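You operate a simulated robot arm through the tools that you are given. There is no shell and no other tool. Be economical: measure what you need, move in short steps, check, and stop when the job is done.

The job below is to be done with a simulated two-armed robot. You get a single attempt, and the scene is never put back.

Task
Lock the clamp and sand the small orange wallet's edge smooth.
Fine: 120 grit first, then 240 grit; both blocks go back.

Only the result counts: the job must be done as asked and must still hold three seconds after the hand-in. Knocking over, shifting, dropping, spilling or breaking anything else fails it.

Robot
Two 7-joint arms with fingered hands on one trunk, on a base that drives. Base frame: it is fixed to the floor where the robot stands at the start and does not move with it; the origin is under the middle of the robot, x ahead of it, y to its left, z up; the surface under the hand at the start is at about z = 0.9. Units: m, degrees, N and s.
The left shoulder is at the start at [0.083, 0.125, 1.094], the right one opposite. With the tool pointing down near the work surface each hand reaches from about 0.46 to 0.82 m from the robot's upright axis, wherever it stands, measured 20 degrees to its own side. Places, roughly: clamp lever [0.5, 0, 1]; small orange wallet (10x1x8 cm) [0.5, 0, 0.9]. Payload 3.6 kg a hand.
Tool frame (each hand has its own): the origin (TCP) lies between the finger pads and is the grasp point; the fingertips stand 0.03 m ahead of it; z points along the fingers, y is the line along which they close. The gripper opens to 0.104 m. The gripper's body begins 0.035 m behind the TCP. The gripper is a hand of 4 fingers: y runs from the thumb to the fingers, the wrist lies at [-0.015, -0.104, -0.178] in the tool frame, and closing takes about 1.5 s.
Orientation is told as [roll, pitch, yaw] about the base's x, y, z axes, in that order, counted from this pose: with the fingers straight down and the wrist toward the robot, the tool's x, y and z point along [0, 1, 0], [1, 0, 0] and [0, 0, -1] of the base frame.

Tools
- The arms move only by the tool servo_tool. It takes "left_deltas", "right_deltas" or both (then of equal length, played together; a hand with none holds still); each is a list of rows, each a list of 6 numbers: the shift along the tool's x, y, z in units of 20 mm (1.0 is 20 mm), then the turn, a rotation vector about the tool's x, y, z in units of 5 degrees (1.0 is 5 degrees). In form: [[x, y, z, wx, wy, wz], ...]. A call has 1 to 12 rows; each row shifts and turns the commanded pose from where the row before left it, along the tool's axes as they then stand. "left_grip" and "right_grip" are, for a hand that has rows, the finger opening in m, from 0 to 0.104, set as the call begins (left out, the last holds). A call with a number of a shift or a turn outside -1 to 1 is refused whole. Rows are played at 5 a second. More than 0.05 m and 8.6 degrees between two rows, or a gripper value outside its range, and nothing of the call is played. A pose out of reach is approached as far as the arm can. The call stops where the force on the tool passes 40 N (or 10 N more than at its start, if that is more) or the arm is blocked; 0.2 s more then pass. Each finger travels about 0.072 m/s and halts on what it meets, pressing with about 28 N; the grip force reading is that of the motor and also rises with nothing between the fingers. The clock runs only during rows and for 0.2 s after the last one: add rows that do not move to give the fingers time. It gives the time, the measured TCP pose, the force on the tool (base axes), the opening and the grip force at its end, in the units of the frame above (readings bear some noise), with the torque about the TCP (base axes, N m) and any sound that the robot's microphone picked up, and new pictures: "views" is both (left out), scene, wrist or none (wrist: the cameras of the hands that moved).
- Cameras (640 x 400 px; columns grow to the right, rows downward): "scene" is now at [0.1985, -0.026, 1.2459]; the picture's right is [-0.28, -0.96, 0.00], its down [-0.40, 0.12, -0.91] and it looks along [0.87, -0.26, -0.42] (base axes); focal length 214 px, centre (320, 200). "left" rides on the left gripper at [-0.061, -0.092, -0.13] in its tool frame; the picture's right is [-0.81, -0.27, 0.52], its down [0.53, -0.71, 0.46] and it looks along [0.24, 0.64, 0.72] (tool axes); focal length 275 px, centre (320, 200). "right" rides on the right gripper at [0.061, -0.092, -0.13] in its tool frame; the picture's right is [-0.81, 0.28, -0.52], its down [-0.53, -0.71, 0.46] and it looks along [-0.24, 0.65, 0.72] (tool axes); focal length 275 px, centre (320, 200). There is no depth. A picture from a camera that has moved, and an enlarged one, comes with that camera's place and axes in the base frame and with its lens.
- slide_trunk(by): slides the trunk up (or, below 0, down) by that many m; the arms and the scene camera ride with it, the base frame stays. It gives what a move gives, with no picture.
- roll_base(legs): drives the robot by 1 to 6 legs, each [ahead, left, turn to the left] in m, m and degrees, along the robot's own axes; the way and the turn of a leg run together, so that a leg with both is an arc; at most 1.5 m and 180 degrees a leg. The arms and the cameras ride along, it lands a little off, and it stops where it bumps. It gives what a move gives, and a new picture of the scene camera.
- hand_shape(shape, hand): the hand has 4 fingers and takes this shape, open, in about a second: jaw (thumb against the fingers, like two jaws); tri (thumb and two fingers); tip (a fingertip pinch); poke (one finger out to press); point (the index stretched); flat (the hand flat); cup (the hand cupped); fist (a fist). The gripper value then closes the fingers along that shape, each until it touches; the sizes above hold for jaw. It gives what a move gives, with no picture.
- pan_tilt(pan, tilt): turns the head with the scene camera to pan (to the left, within 80 degrees either way) and tilt (down, from -29 to 69), counted from straight ahead of the robot. It gives what a move gives, and a new picture of the scene camera.
- zoom(camera, box): a new picture of the part [left, top, right, bottom] of that camera's present view, enlarged. The clock stands still meanwhile.
- hand_in(): hands the job in; it is judged then, once.

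Go step by step. Nothing tells you exact positions but the pictures and the camera data: compare them with the known pose of the tool, close in by small moves and look again before you grip or let go. The budget is 120 turns and 260 pictures, counting those below and the enlarged ones. Unless the task says otherwise, let go and move clear before handing in, and close with one line.

The tools are called after "Emit:" as a command line: name --argument value ..., lists and objects as JSON in quotes. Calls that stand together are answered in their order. servo_tool: Moves the arms, as the interface text tells. Its arguments: {"type":"object","properties":{"left_deltas":{"type":"array"},"left_grip":{"type":"number"},"right_deltas":{"type":"array"},"right_grip":{"type":"number"},"views":{"type":"string","enum":["both","scene","wrist","none"]}},"required":[]} The other tools are called the same way: slide_trunk (by) slides the trunk up or down; hand_shape (shape, hand) gives the hand a shape; roll_base (legs) drives the base; pan_tilt (pan, tilt) turns the head that bears the scene camera; zoom (camera, box) takes an enlarged picture of a part of a camera's view; hand_in () hands the job in.

At the start:

```text
t: 0.0
left_eef_pos: [0.5658, 0.1019, 1.2709]
left_tool_rot: [0.0, 0.0, 0.0]
left_ft_force: [0.1, -0.6, 0.7]
left_moment: [0.05, -0.05, 0.02]
left_grip_width: 0.1039
left_grip_force: 0.0
left_shape: jaw
right_eef_pos: [0.3713, -0.2807, 1.248]
right_tool_rot: [0.0, 0.0, -0.1]
right_ft_force: [-1.6, 0.9, -0.1]
right_moment: [0.01, 0.0, -0.02]
right_grip_width: 0.1034
right_grip_force: 0.1
right_shape: jaw
trunk travel left (down, up): [-0.325, 0.211]
robot x, y, heading: [-0.0013, -0.0012, -0.1]
head pan, tilt: [-16.3, 24.6]
```

scene: 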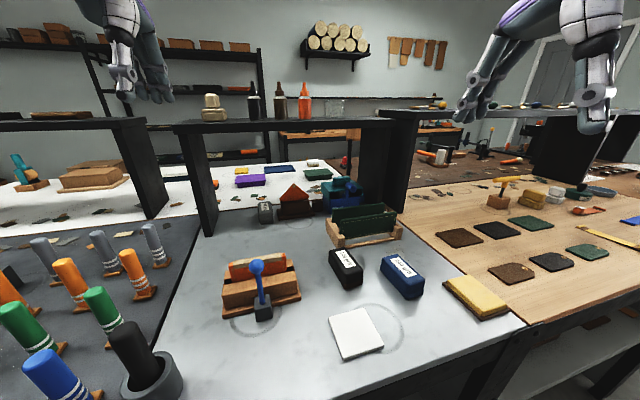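
right: 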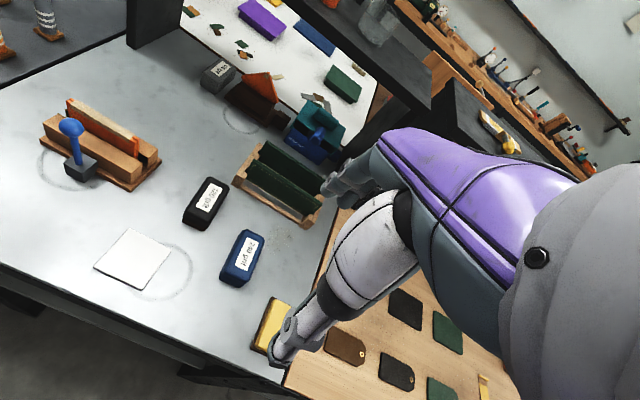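
left: 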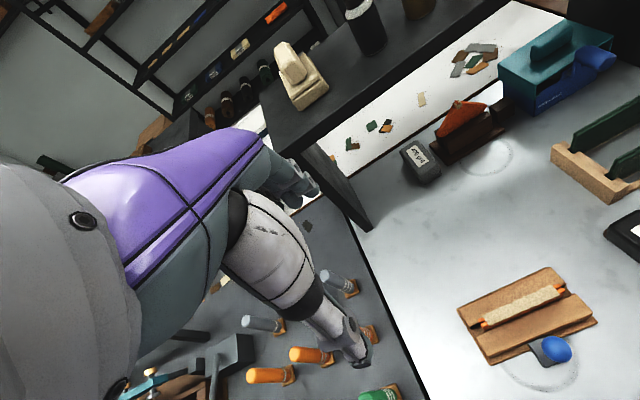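

I see the clamp with an orange wallet standing in it and a blue-knobbed lever, plus a black and a blue grit block. I'll zoom in to read the labels and see the details.

Emit:
zoom --camera "scene" --box '[200, 230, 360, 330]'

Emit:
zoom --camera "scene" --box '[310, 190, 520, 320]'

Emit:
zoom --camera "left" --box '[440, 250, 640, 400]'

Emit:
zoom --camera "right" --box '[160, 40, 360, 300]'

```text
4.00 times, centred on (280, 280) of scene
camera zoom: at [0.1985, -0.026, 1.2459], right [-0.28, -0.96, 0.0], down [-0.4, 0.12, -0.91], along [0.87, -0.26, -0.42], focal length 858 px, centre (480, -120)
```

zoom: 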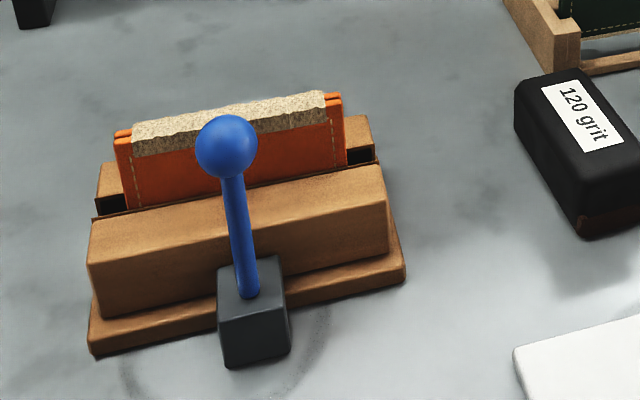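

```text
3.05 times, centred on (415, 255) of scene
camera zoom: at [0.1985, -0.026, 1.2459], right [-0.28, -0.96, 0.0], down [-0.4, 0.12, -0.91], along [0.87, -0.26, -0.42], focal length 654 px, centre (30, 32)
```

zoom: 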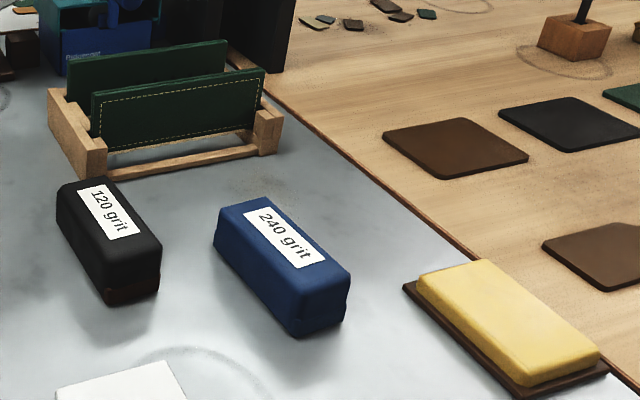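

```text
2.67 times, centred on (540, 325) of left
camera zoom: at [0.4738, 0.0412, 1.4015], right [-0.27, -0.81, -0.52], down [-0.71, 0.53, -0.46], along [0.64, 0.24, -0.72], focal length 734 px, centre (-267, -133)
```

zoom: 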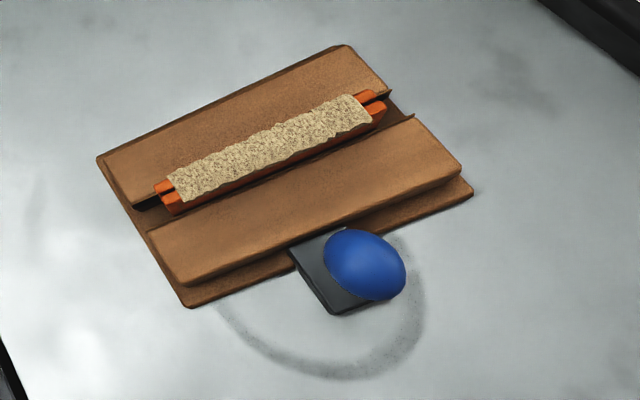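

```text
1.54 times, centred on (260, 170) of right
camera zoom: at [0.279, -0.2222, 1.3803], right [0.28, -0.81, 0.52], down [-0.71, -0.53, -0.46], along [0.65, -0.24, -0.72], focal length 424 px, centre (412, 246)
```

zoom: 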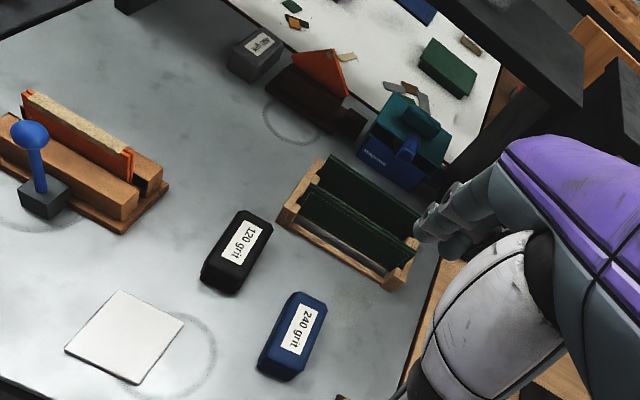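

The lever stands upright with its ball at about (0.480, -0.005, 1.009). The wallet's edge is at about x = 0.53, z = 0.988. I'll bring the left hand above the lever and look for the hinge.

Emit:
servo_tool --left_deltas '[[-0.6, -0.5, 0.8, 0, 0, 0], [-0.6, -0.5, 0.8, 0, 0, 0], [-0.6, -0.5, 0.8, 0, 0, 0], [-0.6, -0.5, 0.8, 0, 0, 0], [-0.6, -0.5, 0.8, 0, 0, 0], [-0.6, -0.5, 0.8, 0, 0, 0], [-0.6, -0.5, 0.8, 0, 0, 0], [-0.6, -0.5, 0.8, 0, 0, 0], [-0.55, -0.3, 0.8, 0, 0, 0]]' --left_grip 0.06

Emit:
zoom --camera "left" --box '[220, 150, 460, 300]'

```text
t: 2.0
left_eef_pos: [0.4782, -0.0062, 1.1279]
left_tool_rot: [0.0, 0.0, 0.0]
left_ft_force: [0.8, 0.0, -0.4]
left_moment: [0.02, -0.03, -0.01]
left_grip_width: 0.0604
left_grip_force: 0.0
left_shape: jaw
right_eef_pos: [0.3704, -0.2815, 1.2484]
right_tool_rot: [0.0, 0.0, 0.0]
right_ft_force: [0.6, -0.1, 0.2]
right_moment: [0.0, -0.02, 0.0]
right_grip_width: 0.1036
right_grip_force: 0.1
right_shape: jaw
trunk travel left (down, up): [-0.325, 0.211]
robot x, y, heading: [0.0015, -0.0045, 0.1]
head pan, tilt: [-16.3, 24.6]
camera scene: at [0.1986, -0.0261, 1.2459], right [-0.28, -0.96, 0.0], down [-0.4, 0.12, -0.91], along [0.87, -0.26, -0.42], focal length 214 px, centre (320, 200)
camera left: at [0.3872, -0.0663, 1.2572], right [-0.27, -0.81, -0.52], down [-0.71, 0.53, -0.46], along [0.64, 0.24, -0.72], focal length 275 px, centre (320, 200)
```

scene: 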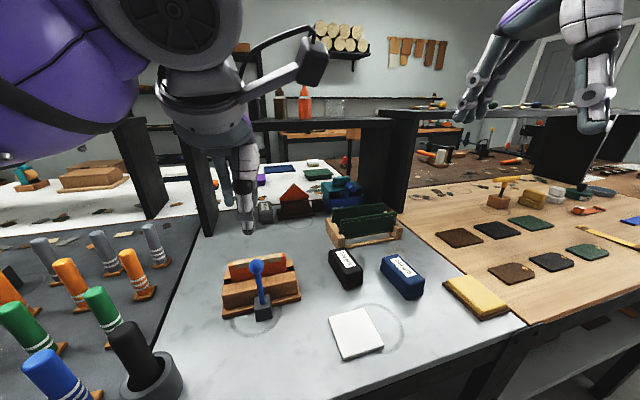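
left: 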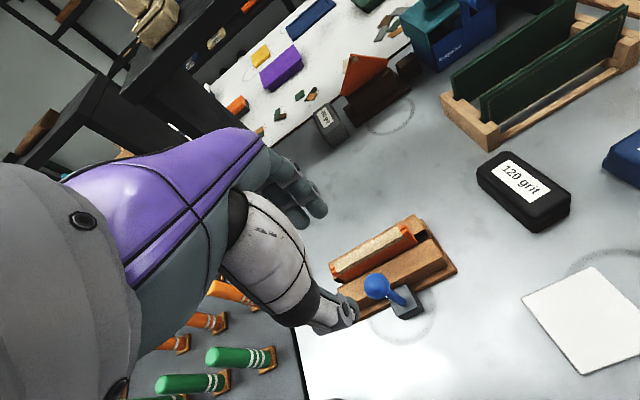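

```text
2.67 times, centred on (340, 225) of left
camera zoom: at [0.3872, -0.0663, 1.2572], right [-0.27, -0.81, -0.52], down [-0.71, 0.53, -0.46], along [0.64, 0.24, -0.72], focal length 734 px, centre (267, 133)
```

zoom: 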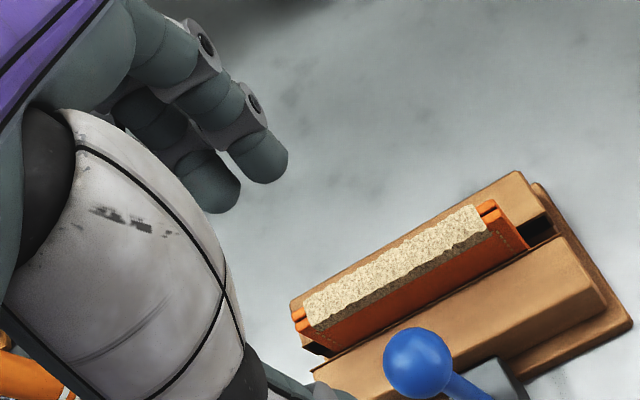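

The hand is right above the lever. I'll lower the open fingers so they straddle the ball.

Emit:
servo_tool --left_deltas '[[0, -0.1, 0.9, 0, 0, 0], [0, 0, 0.9, 0, 0, 0], [0, 0, 0.9, 0, 0, 0], [0, 0, 0.9, 0, 0, 0], [0, 0, 0.9, 0, 0, 0], [0, 0, 0.9, 0, 0, 0]]' --left_grip 0.05

Emit:
zoom --camera "scene" --box '[180, 210, 340, 330]'

```text
t: 3.4
left_eef_pos: [0.4778, -0.0075, 1.0192]
left_tool_rot: [0.0, 0.0, 0.0]
left_ft_force: [0.1, 0.9, 0.5]
left_moment: [0.01, 0.0, 0.03]
left_grip_width: 0.0508
left_grip_force: 0.1
left_shape: jaw
right_eef_pos: [0.3715, -0.2817, 1.2492]
right_tool_rot: [0.0, 0.0, 0.0]
right_ft_force: [-0.5, 0.1, -0.3]
right_moment: [-0.01, -0.02, 0.03]
right_grip_width: 0.1037
right_grip_force: 0.1
right_shape: jaw
trunk travel left (down, up): [-0.325, 0.211]
robot x, y, heading: [-0.0009, 0.0024, 0.3]
head pan, tilt: [-16.3, 24.6]
camera scene: at [0.1986, -0.0259, 1.2459], right [-0.28, -0.96, 0.0], down [-0.4, 0.12, -0.91], along [0.87, -0.26, -0.42], focal length 214 px, centre (320, 200)
camera left: at [0.3863, -0.0678, 1.149], right [-0.27, -0.81, -0.52], down [-0.71, 0.53, -0.46], along [0.64, 0.24, -0.72], focal length 275 px, centre (320, 200)
```

scene: 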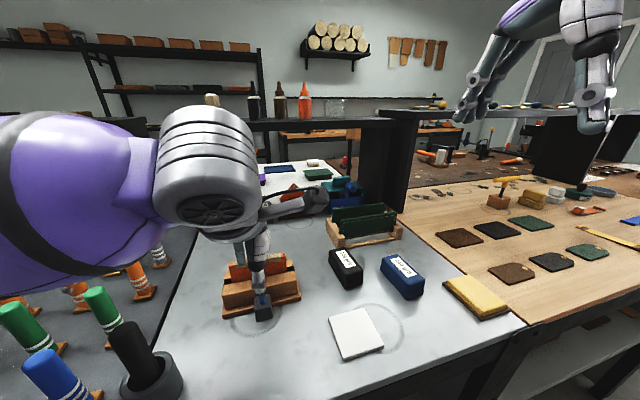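
left: 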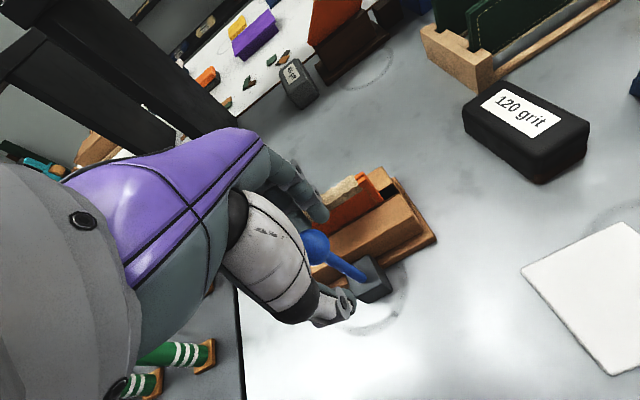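

```text
3.33 times, centred on (260, 270) of scene
camera zoom: at [0.1986, -0.0259, 1.2459], right [-0.28, -0.96, 0.0], down [-0.4, 0.12, -0.91], along [0.87, -0.26, -0.42], focal length 715 px, centre (520, -33)
```

zoom: 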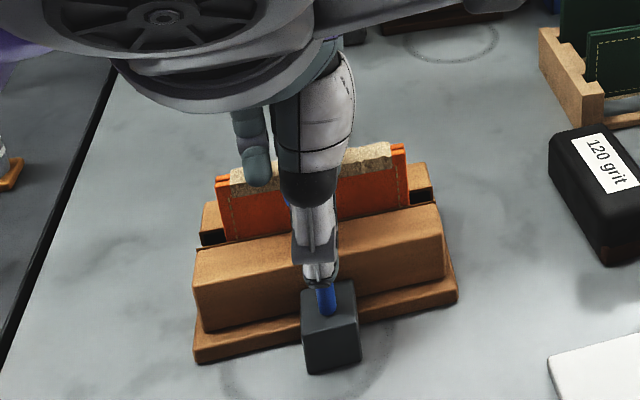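

The ball is between the thumb and the fingers. I'll try pulling it gently toward the robot.

Emit:
servo_tool --left_deltas '[[0, -0.3, 0, 0, 0, 0], [0, -0.3, 0, 0, 0, 0], [0, -0.3, 0, 0, 0, 0], [0, -0.3, 0, 0, 0, 0], [0, -0.3, 0, 0, 0, 0]]' --left_grip 0.05 --views "wrist"

Emit:
zoom --camera "scene" --box '[180, 210, 340, 330]'

```text
t: 4.6
left_eef_pos: [0.4482, -0.0055, 1.0204]
left_tool_rot: [0.1, 0.0, 0.0]
left_ft_force: [1.3, -0.1, 0.2]
left_moment: [-0.03, -0.02, 0.01]
left_grip_width: 0.0514
left_grip_force: 0.0
left_shape: jaw
right_eef_pos: [0.3702, -0.2812, 1.2474]
right_tool_rot: [0.1, 0.1, 0.0]
right_ft_force: [0.1, -0.3, 0.0]
right_moment: [-0.01, -0.01, -0.01]
right_grip_width: 0.1036
right_grip_force: 0.1
right_shape: jaw
trunk travel left (down, up): [-0.325, 0.211]
robot x, y, heading: [0.0014, 0.0007, -0.2]
head pan, tilt: [-16.3, 24.6]
camera left: at [0.3563, -0.0662, 1.1495], right [-0.27, -0.81, -0.52], down [-0.71, 0.53, -0.46], along [0.64, 0.24, -0.72], focal length 275 px, centre (320, 200)
```

left: 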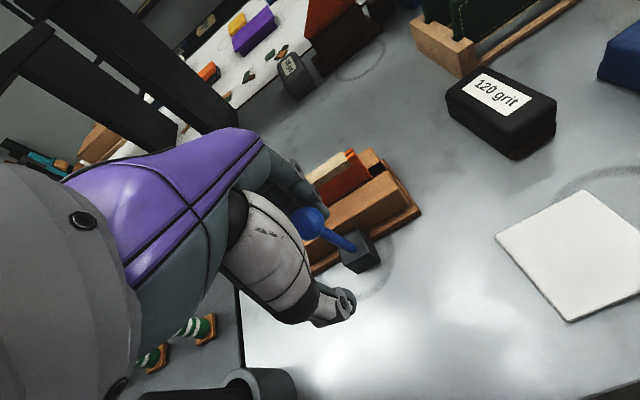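

```text
3.33 times, centred on (260, 270) of scene
camera zoom: at [0.1986, -0.026, 1.2459], right [-0.28, -0.96, 0.0], down [-0.4, 0.12, -0.91], along [0.87, -0.26, -0.42], focal length 715 px, centre (520, -33)
```

zoom: 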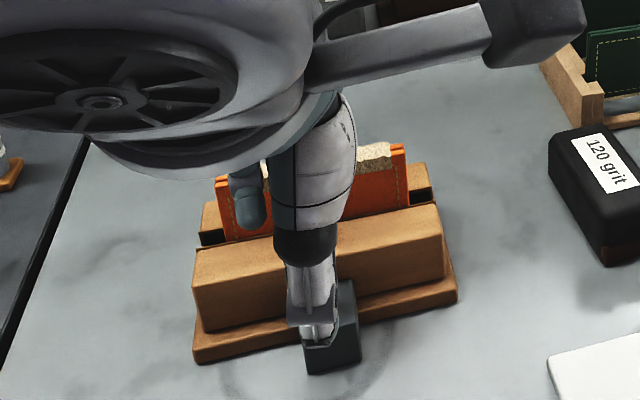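

The ball has barely moved and there is no force yet. I'll keep pulling.

Emit:
servo_tool --left_deltas '[[0, -0.3, 0, 0, 0, 0], [0, -0.3, 0, 0, 0, 0], [0, -0.3, 0, 0, 0, 0]]' --left_grip 0.05 --views "wrist"

Emit:
zoom --camera "left" --box '[220, 130, 420, 330]'

```text
t: 5.4
left_eef_pos: [0.4288, -0.0052, 1.019]
left_tool_rot: [0.0, 0.2, 0.0]
left_ft_force: [2.3, 0.1, -3.6]
left_moment: [-0.03, 0.07, -0.02]
left_grip_width: 0.0519
left_grip_force: 0.1
left_shape: jaw
right_eef_pos: [0.3705, -0.2818, 1.2476]
right_tool_rot: [0.0, 0.1, 0.1]
right_ft_force: [-0.2, 0.4, -0.5]
right_moment: [0.0, -0.05, -0.01]
right_grip_width: 0.1037
right_grip_force: 0.0
right_shape: jaw
trunk travel left (down, up): [-0.325, 0.211]
robot x, y, heading: [-0.0011, 0.0027, 0.3]
head pan, tilt: [-16.3, 24.6]
camera left: at [0.3378, -0.0662, 1.1493], right [-0.28, -0.81, -0.52], down [-0.71, 0.53, -0.45], along [0.64, 0.24, -0.73], focal length 275 px, centre (320, 200)
```

left: 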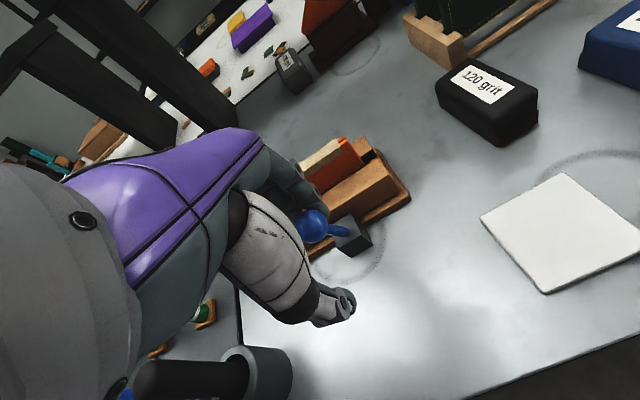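

```text
2.00 times, centred on (320, 230) of left
camera zoom: at [0.3378, -0.0662, 1.1493], right [-0.28, -0.81, -0.52], down [-0.71, 0.53, -0.45], along [0.64, 0.24, -0.73], focal length 551 px, centre (320, 140)
```

zoom: 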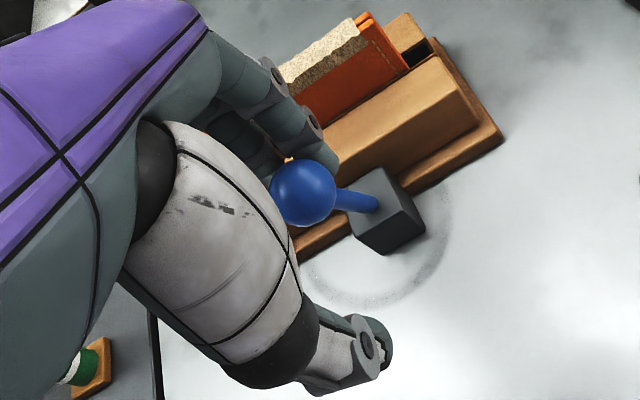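

The lever is swinging toward the robot with little resistance. I'll follow its arc a bit further.

Emit:
servo_tool --left_deltas '[[0, -0.4, 0.1, 0, 0, 0], [0, -0.4, 0.2, 0, 0, 0], [0, -0.4, 0.3, 0, 0, 0]]' --left_grip 0.05 --views "wrist"

Emit:
zoom --camera "left" --box '[220, 130, 420, 330]'

```text
t: 6.2
left_eef_pos: [0.406, -0.0055, 1.0092]
left_tool_rot: [0.0, -0.1, 0.0]
left_ft_force: [3.4, -1.9, -2.4]
left_moment: [-0.04, -0.01, -0.03]
left_grip_width: 0.0531
left_grip_force: 0.1
left_shape: jaw
right_eef_pos: [0.3714, -0.282, 1.2471]
right_tool_rot: [0.0, 0.0, -0.1]
right_ft_force: [0.0, -0.2, 0.3]
right_moment: [0.02, 0.01, 0.02]
right_grip_width: 0.1036
right_grip_force: 0.0
right_shape: jaw
trunk travel left (down, up): [-0.325, 0.211]
robot x, y, heading: [0.0005, -0.0002, 0.1]
head pan, tilt: [-16.3, 24.6]
camera left: at [0.3144, -0.0656, 1.1385], right [-0.27, -0.81, -0.52], down [-0.71, 0.53, -0.46], along [0.64, 0.24, -0.72], focal length 275 px, centre (320, 200)
```

left: 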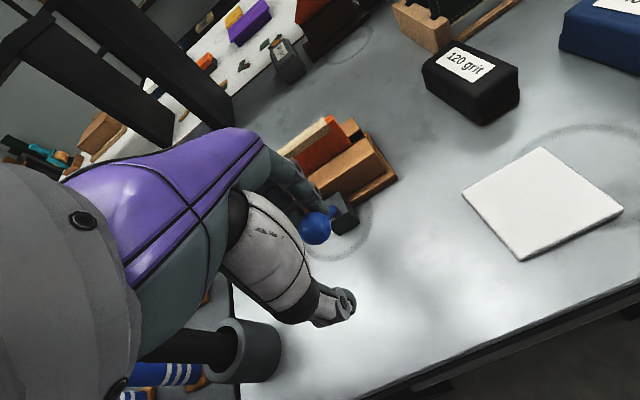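

```text
2.00 times, centred on (320, 230) of left
camera zoom: at [0.3144, -0.0656, 1.1385], right [-0.27, -0.81, -0.52], down [-0.71, 0.53, -0.46], along [0.64, 0.24, -0.72], focal length 551 px, centre (320, 140)
```

zoom: 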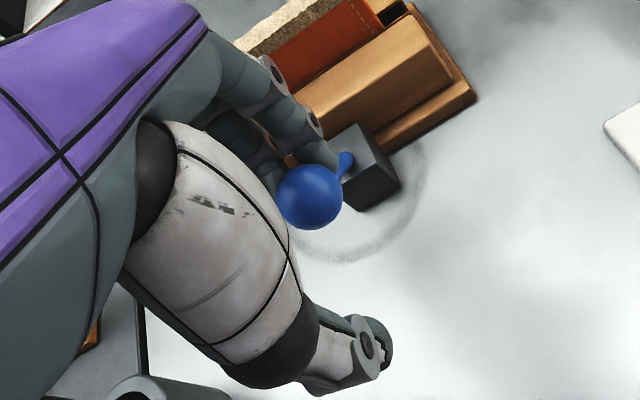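

The lever is at about 45° now. I'll keep going back and downward, so the fingers push the stem down.

Emit:
servo_tool --left_deltas '[[0, -0.3, 0.4, 0, 0, 0], [0, -0.25, 0.4, 0, 0, 0], [0, -0.2, 0.4, 0, 0, 0], [0, -0.1, 0.4, 0, 0, 0], [0, -0.1, 0.4, 0, 0, 0]]' --left_grip 0.05 --views "wrist"

Emit:
zoom --camera "left" --box '[220, 130, 420, 330]'

```text
t: 7.6
left_eef_pos: [0.3898, -0.0062, 0.9696]
left_tool_rot: [-0.6, -0.7, 0.2]
left_ft_force: [-0.1, -4.2, 2.3]
left_moment: [-0.14, -0.05, -0.11]
left_grip_width: 0.0505
left_grip_force: 0.1
left_shape: jaw
right_eef_pos: [0.3725, -0.2826, 1.2478]
right_tool_rot: [0.0, -0.1, 0.0]
right_ft_force: [0.3, -0.4, 0.6]
right_moment: [-0.02, 0.0, 0.02]
right_grip_width: 0.1041
right_grip_force: 0.0
right_shape: jaw
trunk travel left (down, up): [-0.325, 0.211]
robot x, y, heading: [0.0013, -0.0032, 0.0]
head pan, tilt: [-16.3, 24.6]
stopped in row 5 (left hand): the force on the tool passed its limit at 42 N (the readings are from after the stop); the commanded pose is now the measured one
camera left: at [0.2961, -0.0658, 1.0998], right [-0.27, -0.82, -0.51], down [-0.71, 0.53, -0.47], along [0.65, 0.24, -0.72], focal length 275 px, centre (320, 200)
```

left: 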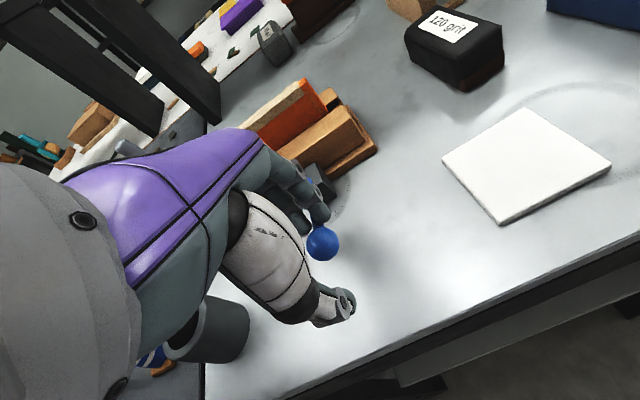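

```text
2.00 times, centred on (320, 230) of left
camera zoom: at [0.2961, -0.0658, 1.0998], right [-0.27, -0.82, -0.51], down [-0.71, 0.53, -0.47], along [0.65, 0.24, -0.72], focal length 551 px, centre (320, 140)
```

zoom: 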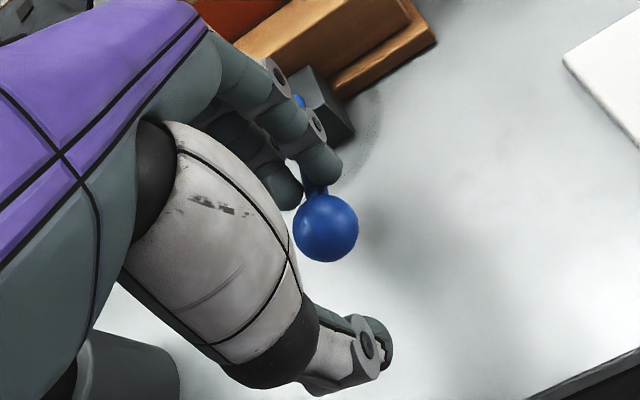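

The force spike suggests the lever has reached its stop at about 75°. I'll open the fingers, lift clear and check the lever.

Emit:
servo_tool --left_deltas '[[0, 0, -0.1, 0, 0, 0], [0, 0, 0, 0, 0, 0], [0, 0, -0.8, 0, 0, 0], [0, 0, -1, 0, 0, 0], [0, 0, -1, 0, 0, 0], [0, 0, -1, 0, 0, 0]]' --left_grip 0.08 --views "both"

Emit:
zoom --camera "left" --box '[250, 150, 450, 350]'

Emit:
zoom --camera "scene" --box '[180, 230, 340, 350]'

```text
t: 9.0
left_eef_pos: [0.3888, -0.0031, 1.049]
left_tool_rot: [-0.5, -0.7, 0.3]
left_ft_force: [0.2, 0.3, 0.0]
left_moment: [-0.03, -0.01, 0.01]
left_grip_width: 0.0797
left_grip_force: 0.0
left_shape: jaw
right_eef_pos: [0.3713, -0.2817, 1.2487]
right_tool_rot: [0.0, -0.1, 0.0]
right_ft_force: [-0.8, 0.2, -0.3]
right_moment: [0.01, 0.0, -0.04]
right_grip_width: 0.1035
right_grip_force: 0.1
right_shape: jaw
trunk travel left (down, up): [-0.325, 0.211]
robot x, y, heading: [0.0018, 0.001, -0.1]
head pan, tilt: [-16.3, 24.6]
camera scene: at [0.1983, -0.026, 1.2459], right [-0.28, -0.96, 0.0], down [-0.4, 0.12, -0.91], along [0.87, -0.26, -0.42], focal length 214 px, centre (320, 200)
camera left: at [0.2946, -0.064, 1.1779], right [-0.27, -0.82, -0.51], down [-0.71, 0.53, -0.47], along [0.65, 0.24, -0.72], focal length 275 px, centre (320, 200)
```

scene: 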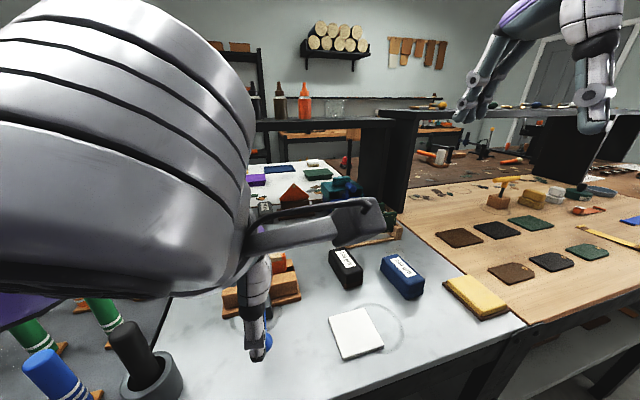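
left: 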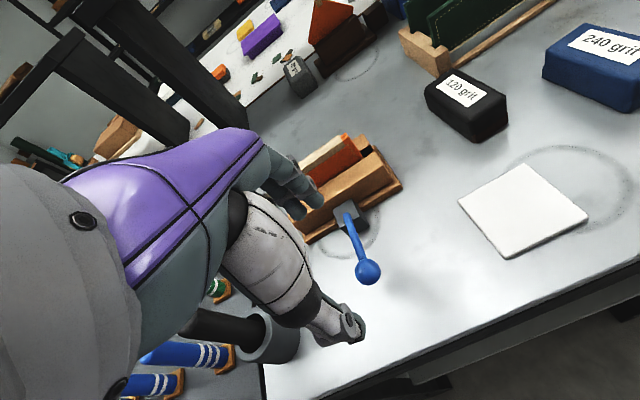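

```text
2.00 times, centred on (350, 250) of left
camera zoom: at [0.2946, -0.064, 1.1779], right [-0.27, -0.82, -0.51], down [-0.71, 0.53, -0.47], along [0.65, 0.24, -0.72], focal length 551 px, centre (260, 100)
```

zoom: 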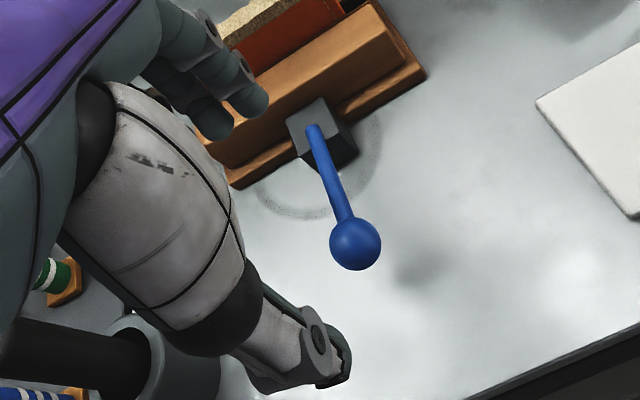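

```text
3.33 times, centred on (260, 290) of scene
camera zoom: at [0.1983, -0.026, 1.2459], right [-0.28, -0.96, 0.0], down [-0.4, 0.12, -0.91], along [0.87, -0.26, -0.42], focal length 715 px, centre (520, -100)
```

zoom: 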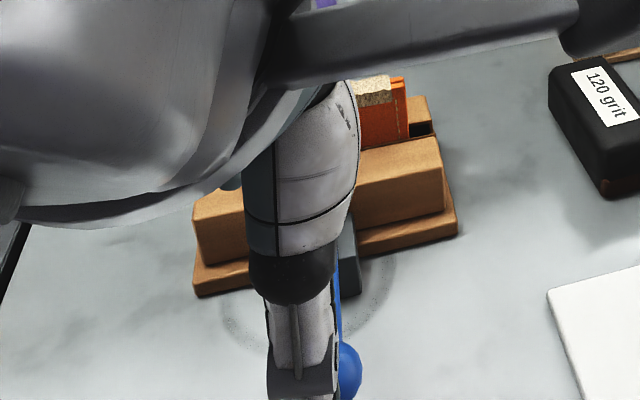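

The lever stays down at about 75°. I'll press on the ball from above with the fingers closed, to confirm that it is hard against its stop.

Emit:
servo_tool --left_deltas '[[0, 0.4, 0, 0, 0, 0], [0, 0, 0, 0, 0, 0], [0, 0, 0, 0, 0, 0], [0, 0, 0.8, 0, 0, 0], [0, 0, 0.8, 0, 0, 0], [0, 0, 0.6, 0, 0, 0], [0, 0, 0.4, 0, 0, 0], [0, 0, 0.4, 0, 0, 0], [0, 0, 0.4, 0, 0, 0], [0, 0, 0.4, 0, 0, 0]]' --left_grip 0.0 --views "both"

Emit:
zoom --camera "left" --box '[250, 150, 450, 350]'

```text
t: 11.1
left_eef_pos: [0.3972, -0.0058, 0.9831]
left_tool_rot: [-1.3, -1.9, 0.4]
left_ft_force: [-7.3, 2.6, 19.3]
left_moment: [0.11, 0.24, -0.02]
left_grip_width: 0.0003
left_grip_force: 27.9
left_shape: jaw
right_eef_pos: [0.3686, -0.2812, 1.2487]
right_tool_rot: [0.0, -0.1, -0.1]
right_ft_force: [0.8, -0.5, 0.9]
right_moment: [0.01, 0.01, 0.0]
right_grip_width: 0.1037
right_grip_force: 0.0
right_shape: jaw
trunk travel left (down, up): [-0.325, 0.211]
robot x, y, heading: [0.0013, -0.003, -0.1]
head pan, tilt: [-16.3, 24.6]
stopped in row 10 (left hand): the force on the tool passed its limit at 49 N (the readings are from after the stop); the commanded pose is now the measured one
camera scene: at [0.1967, -0.0255, 1.2462], right [-0.28, -0.96, 0.0], down [-0.4, 0.12, -0.91], along [0.87, -0.26, -0.41], focal length 214 px, centre (320, 200)
camera left: at [0.3019, -0.0649, 1.1113], right [-0.25, -0.82, -0.51], down [-0.7, 0.52, -0.49], along [0.67, 0.23, -0.71], focal length 275 px, centre (320, 200)
```

scene: 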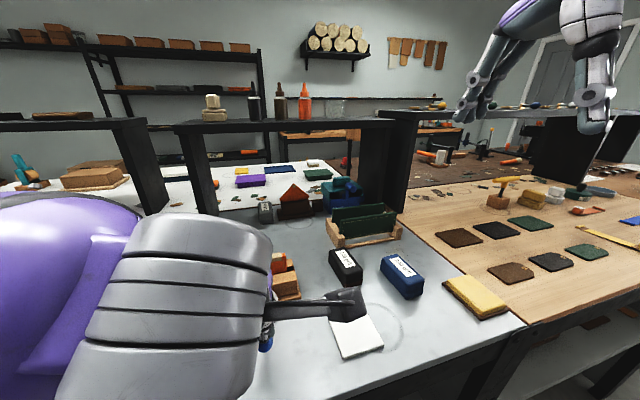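
left: 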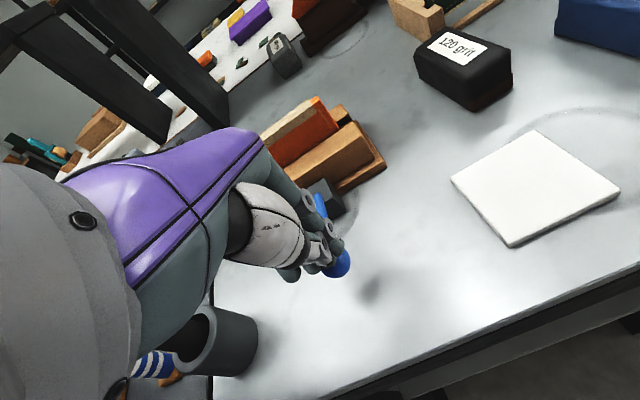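

```text
2.00 times, centred on (350, 250) of left
camera zoom: at [0.3019, -0.0649, 1.1113], right [-0.25, -0.82, -0.51], down [-0.7, 0.52, -0.49], along [0.67, 0.23, -0.71], focal length 551 px, centre (260, 100)
```

zoom: 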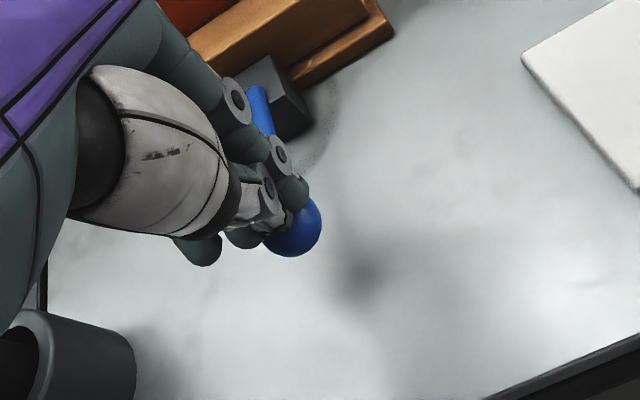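

It is hard against the stop at 49 N, so the clamp is locked. I'll retract the left arm well clear to the upper left and meanwhile start turning the right hand.

Emit:
servo_tool --left_deltas '[[0, 0, -1, 0, 0, 0], [0, 0, -1, 0, 0, 0], [0, 0, -1, 0, 0, 0], [0, 0, -1, 0, 0, 0], [1, 0, -1, 0, 0, 0], [1, 0, -1, 0, 0, 0], [1, 0, -1, 0, 0, 0], [1, 0, -1, 0, 0, 0], [1, 0, -1, 0, 0, 0], [1, 0, -1, 0, 0, 0], [1, 0, -1, 0, 0, 0], [1, 0, -1, 0, 0, 0]]' --right_deltas '[[0, 0.5, 0, 0, 0, -1], [0, 0.5, 0, 0, 0, -1], [0, 0.5, 0, 0, 0, -1], [0, 0.5, 0, 0, 0, -1], [0, 0.5, 0, 0, 0, -1], [0, 0.5, 0, 0, 0, -1], [0, 0, 0, 0, 0, -1], [0, 0, 0, 0, 0, -1], [0, 0, 0, 0, 0, -1], [0, 0, 0, 0, 0, -1], [0, 0, 0, 0, 0, -1], [0, 0, 0, 0, 0, -1]]' --left_grip 0.05 --right_grip 0.09

Emit:
zoom --camera "scene" --box '[180, 230, 340, 350]'

Emit:
zoom --camera "scene" --box '[310, 210, 450, 310]'

```text
t: 13.7
left_eef_pos: [0.39, 0.1579, 1.2164]
left_tool_rot: [-1.0, -1.6, 0.3]
left_ft_force: [0.0, -1.4, 0.1]
left_moment: [0.02, -0.04, -0.02]
left_grip_width: 0.0496
left_grip_force: 0.0
left_shape: jaw
right_eef_pos: [0.4279, -0.2692, 1.2484]
right_tool_rot: [0.0, 0.0, 60.1]
right_ft_force: [0.2, 0.2, 0.0]
right_moment: [0.03, 0.01, 0.03]
right_grip_width: 0.0898
right_grip_force: 0.0
right_shape: jaw
trunk travel left (down, up): [-0.325, 0.211]
robot x, y, heading: [-0.0002, 0.0001, -0.2]
head pan, tilt: [-16.3, 24.6]
camera scene: at [0.1983, -0.0256, 1.2459], right [-0.28, -0.96, 0.0], down [-0.4, 0.12, -0.91], along [0.87, -0.26, -0.42], focal length 214 px, centre (320, 200)
camera right: at [0.3296, -0.3191, 1.3805], right [0.84, -0.16, 0.52], down [0.11, -0.88, -0.45], along [0.53, 0.44, -0.72], focal length 275 px, centre (320, 200)
camera left: at [0.2942, 0.0995, 1.345], right [-0.25, -0.82, -0.51], down [-0.7, 0.52, -0.49], along [0.66, 0.23, -0.71], focal length 275 px, centre (320, 200)
```

scene: 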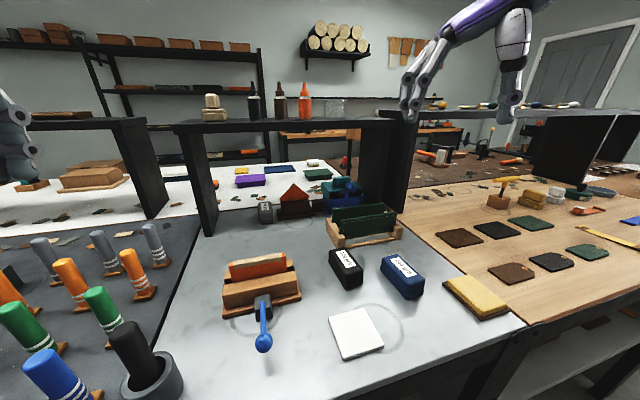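
right: 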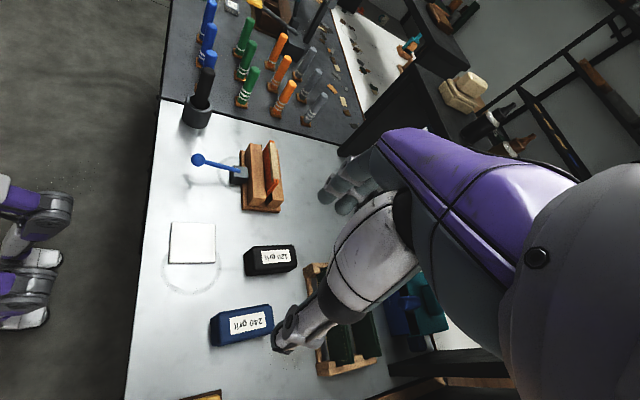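
left: 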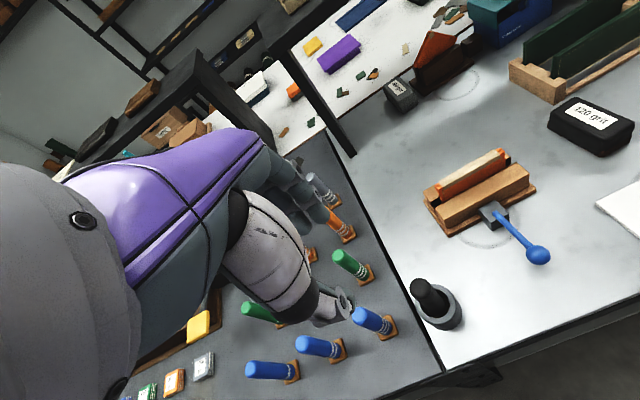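

```text
3.33 times, centred on (260, 290) of scene
camera zoom: at [0.1983, -0.0256, 1.2459], right [-0.28, -0.96, 0.0], down [-0.4, 0.12, -0.91], along [0.87, -0.26, -0.42], focal length 715 px, centre (520, -100)
```

zoom: 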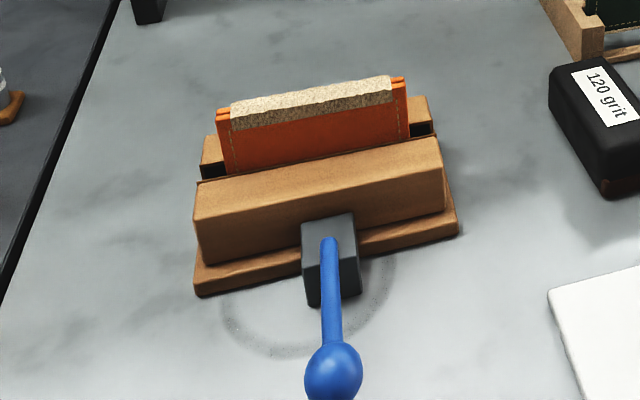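

```text
4.00 times, centred on (380, 260) of scene
camera zoom: at [0.1983, -0.0256, 1.2459], right [-0.28, -0.96, 0.0], down [-0.4, 0.12, -0.91], along [0.87, -0.26, -0.42], focal length 858 px, centre (80, -40)
```

zoom: 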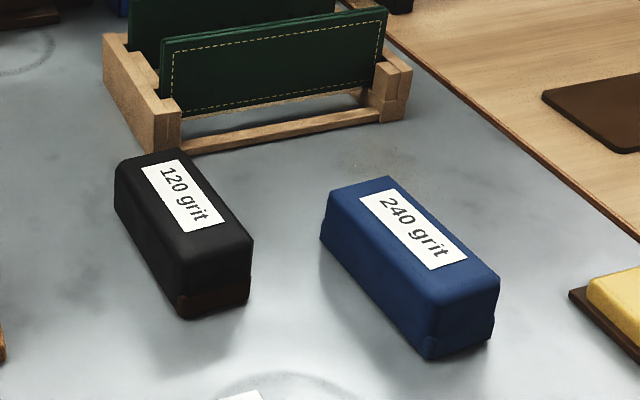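

The clamp is locked. The 120 block is centred near (0.530, -0.180), 8 × 3.6 × 4 cm, with its long axis about 6.6° off x. I'll turn the right hand to yaw 96.6° and move above it.

Emit:
servo_tool --right_deltas '[[0, 0, 1, 0, 0, -0.9125], [0, 0, 1, 0, 0, -0.9125], [0, 0, 1, 0, 0, -0.9125], [0, 0, 1, 0, 0, -0.9125], [0, 0, 1, 0, 0, -0.9125], [0, 0, 1, 0, 0, -0.9125], [0, 0, 1, 0, 0, -0.9125], [0, 0, 1, 0, 0, -0.9125]]' --right_grip 0.08 --views "none"

Emit:
servo_tool --right_deltas '[[-0.93, 0.64, 0, 0, 0, 0], [-0.93, 0.64, 0, 0, 0, 0], [-0.93, 0.64, 0, 0, 0, 0], [-0.93, 0.64, 0, 0, 0, 0], [-0.93, 0.64, 0, 0, 0, 0], [-0.93, 0.64, 0, 0, 0, 0]]' --right_grip 0.08

```text
t: 15.5
left_eef_pos: [0.3901, 0.1572, 1.2166]
left_tool_rot: [-1.1, -1.7, 0.4]
left_ft_force: [-0.1, 0.4, 0.2]
left_moment: [0.04, 0.03, 0.02]
left_grip_width: 0.0496
left_grip_force: 0.0
left_shape: jaw
right_eef_pos: [0.4278, -0.2691, 1.0883]
right_tool_rot: [0.0, -0.1, 96.6]
right_ft_force: [0.0, 0.7, -0.4]
right_moment: [-0.01, 0.03, 0.07]
right_grip_width: 0.0803
right_grip_force: 0.0
right_shape: jaw
trunk travel left (down, up): [-0.325, 0.211]
robot x, y, heading: [-0.0023, 0.0032, -0.1]
head pan, tilt: [-16.3, 24.6]
```

```text
t: 16.9
left_eef_pos: [0.391, 0.158, 1.216]
left_tool_rot: [-1.2, -1.7, 0.5]
left_ft_force: [-0.2, 0.6, 0.2]
left_moment: [0.01, -0.01, 0.0]
left_grip_width: 0.0499
left_grip_force: 0.0
left_shape: jaw
right_eef_pos: [0.531, -0.1774, 1.0909]
right_tool_rot: [0.0, 0.0, 96.6]
right_ft_force: [-0.8, 0.1, -0.2]
right_moment: [-0.01, 0.0, 0.0]
right_grip_width: 0.08
right_grip_force: 0.1
right_shape: jaw
trunk travel left (down, up): [-0.325, 0.211]
robot x, y, heading: [-0.0014, -0.002, -0.1]
head pan, tilt: [-16.3, 24.6]
camera scene: at [0.1989, -0.0256, 1.2458], right [-0.28, -0.96, 0.0], down [-0.4, 0.12, -0.91], along [0.87, -0.26, -0.42], focal length 214 px, centre (320, 200)
camera right: at [0.4804, -0.2782, 1.2219], right [0.77, 0.36, 0.52], down [0.61, -0.65, -0.46], along [0.17, 0.67, -0.72], focal length 275 px, centre (320, 200)
```

scene: 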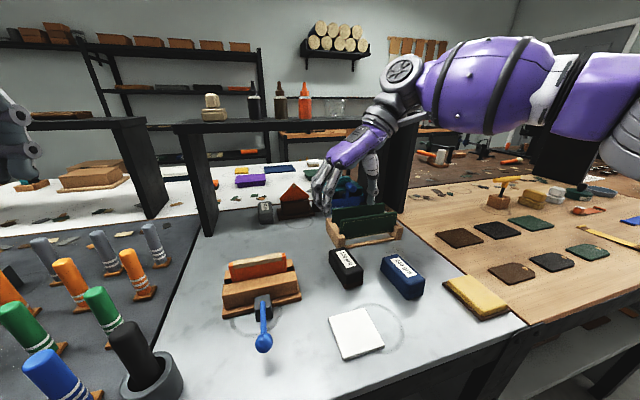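
right: 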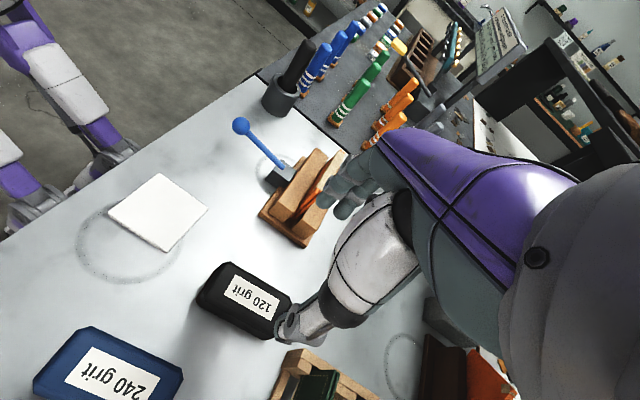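

The hand is lined up over the 120 block with room on each side. I'll go straight down, stopping before contact.

Emit:
servo_tool --right_deltas '[[0, -0.1, 1, 0, 0, 0], [0, 0, 1, 0, 0, 0], [0, 0, 1, 0, 0, 0], [0, 0, 1, 0, 0, 0], [0, 0, 1, 0, 0, 0]]' --right_grip 0.08

Emit:
zoom --camera "scene" --box '[280, 180, 440, 300]'

```text
t: 18.1
left_eef_pos: [0.3897, 0.1571, 1.217]
left_tool_rot: [-1.1, -1.7, 0.4]
left_ft_force: [-0.3, -0.9, -0.7]
left_moment: [0.04, 0.04, 0.03]
left_grip_width: 0.0496
left_grip_force: 0.1
left_shape: jaw
right_eef_pos: [0.5315, -0.181, 0.9876]
right_tool_rot: [0.0, 0.0, 96.4]
right_ft_force: [-0.5, -0.4, -0.1]
right_moment: [-0.02, -0.05, 0.0]
right_grip_width: 0.0803
right_grip_force: 0.0
right_shape: jaw
trunk travel left (down, up): [-0.325, 0.211]
robot x, y, heading: [-0.0014, -0.0031, -0.1]
head pan, tilt: [-16.3, 24.6]
camera scene: at [0.1987, -0.0261, 1.2459], right [-0.28, -0.96, 0.0], down [-0.4, 0.12, -0.91], along [0.87, -0.26, -0.42], focal length 214 px, centre (320, 200)
camera right: at [0.4811, -0.2813, 1.1198], right [0.77, 0.36, 0.52], down [0.61, -0.65, -0.45], along [0.17, 0.67, -0.72], focal length 275 px, centre (320, 200)
```

scene: 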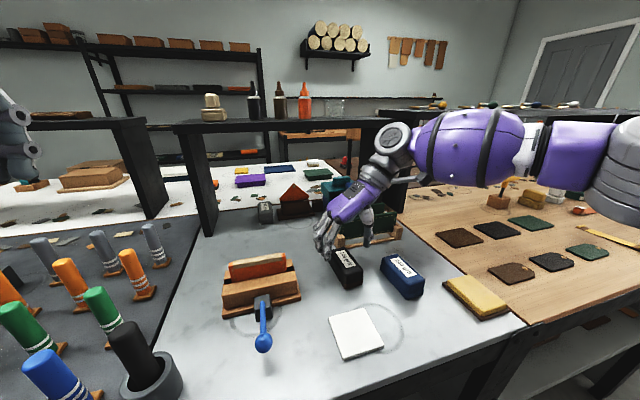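
right: 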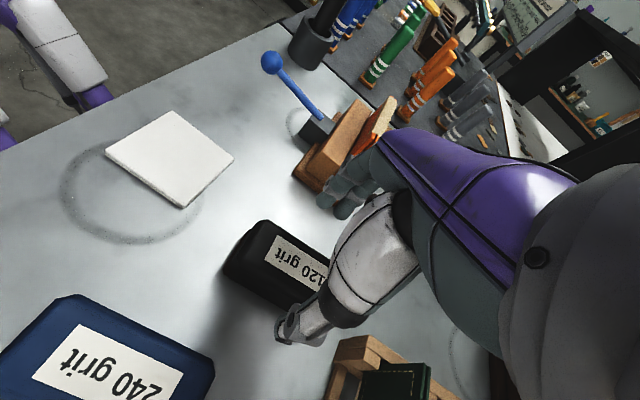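

```text
3.33 times, centred on (360, 240) of scene
camera zoom: at [0.1987, -0.0261, 1.2459], right [-0.28, -0.96, 0.0], down [-0.4, 0.12, -0.91], along [0.87, -0.26, -0.42], focal length 715 px, centre (187, 67)
```

zoom: 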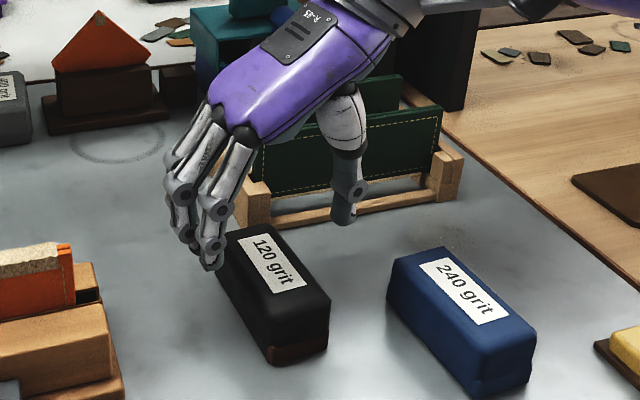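

The fingers and thumb bracket the block. I'll lower to the grasp height and close.

Emit:
servo_tool --right_deltas '[[0, 0, 0.8, 0, 0, 0], [0, 0, 0.8, 0, 0, 0], [0, 0, 0.7, 0, 0, 0]]' --right_grip 0.08

Emit:
zoom --camera "scene" --box '[280, 180, 440, 300]'

```text
t: 18.9
left_eef_pos: [0.3892, 0.1572, 1.2163]
left_tool_rot: [-1.1, -1.7, 0.4]
left_ft_force: [-1.0, 0.7, -0.4]
left_moment: [0.02, 0.04, 0.0]
left_grip_width: 0.0498
left_grip_force: 0.0
left_shape: jaw
right_eef_pos: [0.5316, -0.1812, 0.9422]
right_tool_rot: [-0.1, 0.0, 96.5]
right_ft_force: [0.5, 0.0, -0.3]
right_moment: [0.02, -0.02, -0.01]
right_grip_width: 0.0802
right_grip_force: 0.1
right_shape: jaw
trunk travel left (down, up): [-0.325, 0.211]
robot x, y, heading: [0.0006, 0.0003, 0.0]
head pan, tilt: [-16.3, 24.6]
camera scene: at [0.1986, -0.026, 1.2459], right [-0.28, -0.96, 0.0], down [-0.4, 0.12, -0.91], along [0.87, -0.26, -0.42], focal length 214 px, centre (320, 200)
camera right: at [0.481, -0.2803, 1.0743], right [0.77, 0.37, 0.52], down [0.61, -0.65, -0.46], along [0.17, 0.67, -0.72], focal length 275 px, centre (320, 200)
```

scene: 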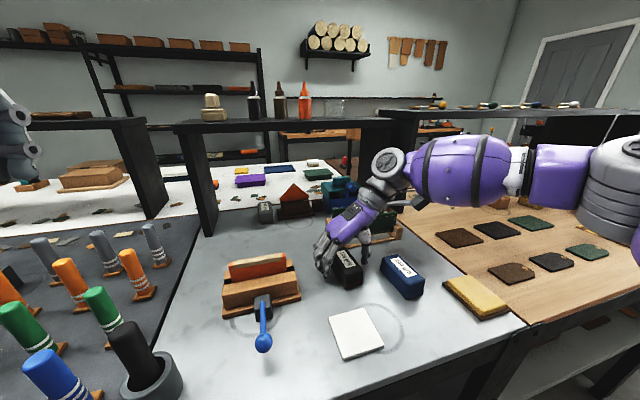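
right: 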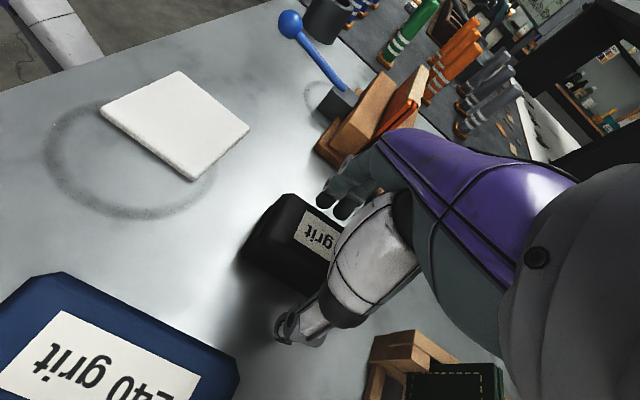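

```text
3.33 times, centred on (360, 240) of scene
camera zoom: at [0.1986, -0.026, 1.2459], right [-0.28, -0.96, 0.0], down [-0.4, 0.12, -0.91], along [0.87, -0.26, -0.42], focal length 715 px, centre (187, 67)
```

zoom: 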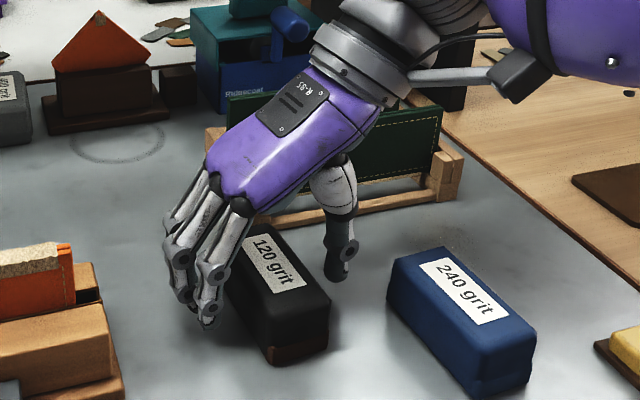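

Both sides are clear of the block. I'll close the grip.

Emit:
servo_tool --right_deltas '[[0, 0, 0, 0, 0, 0], [0, 0, 0, 0, 0, 0], [0, 0, 0, 0, 0, 0], [0, 0, 0, 0, 0, 0], [0, 0, 0, 0, 0, 0], [0, 0, 0, 0, 0, 0], [0, 0, 0, 0, 0, 0], [0, 0, 0, 0, 0, 0]]' --right_grip 0.0 --views "none"

Emit:
zoom --camera "scene" --box '[280, 180, 440, 300]'

```text
t: 20.7
left_eef_pos: [0.3896, 0.1578, 1.2154]
left_tool_rot: [-1.1, -1.7, 0.4]
left_ft_force: [-0.8, -0.3, 0.7]
left_moment: [-0.01, 0.01, 0.02]
left_grip_width: 0.0496
left_grip_force: 0.1
left_shape: jaw
right_eef_pos: [0.5313, -0.1811, 0.9426]
right_tool_rot: [-0.1, -0.1, 96.5]
right_ft_force: [0.3, 0.1, -0.8]
right_moment: [0.0, 0.0, 0.02]
right_grip_width: 0.0393
right_grip_force: 28.1
right_shape: jaw
trunk travel left (down, up): [-0.325, 0.211]
robot x, y, heading: [-0.0017, -0.0029, 0.2]
head pan, tilt: [-16.3, 24.6]
```

```text
3.33 times, centred on (360, 240) of scene
camera zoom: at [0.1986, -0.026, 1.2459], right [-0.28, -0.96, 0.0], down [-0.4, 0.12, -0.91], along [0.87, -0.26, -0.42], focal length 715 px, centre (187, 67)
```

zoom: 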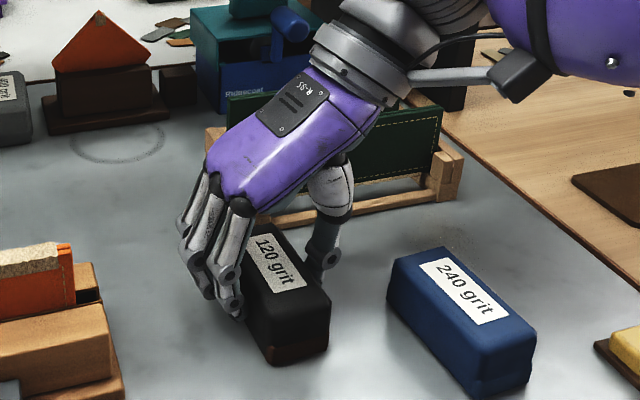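

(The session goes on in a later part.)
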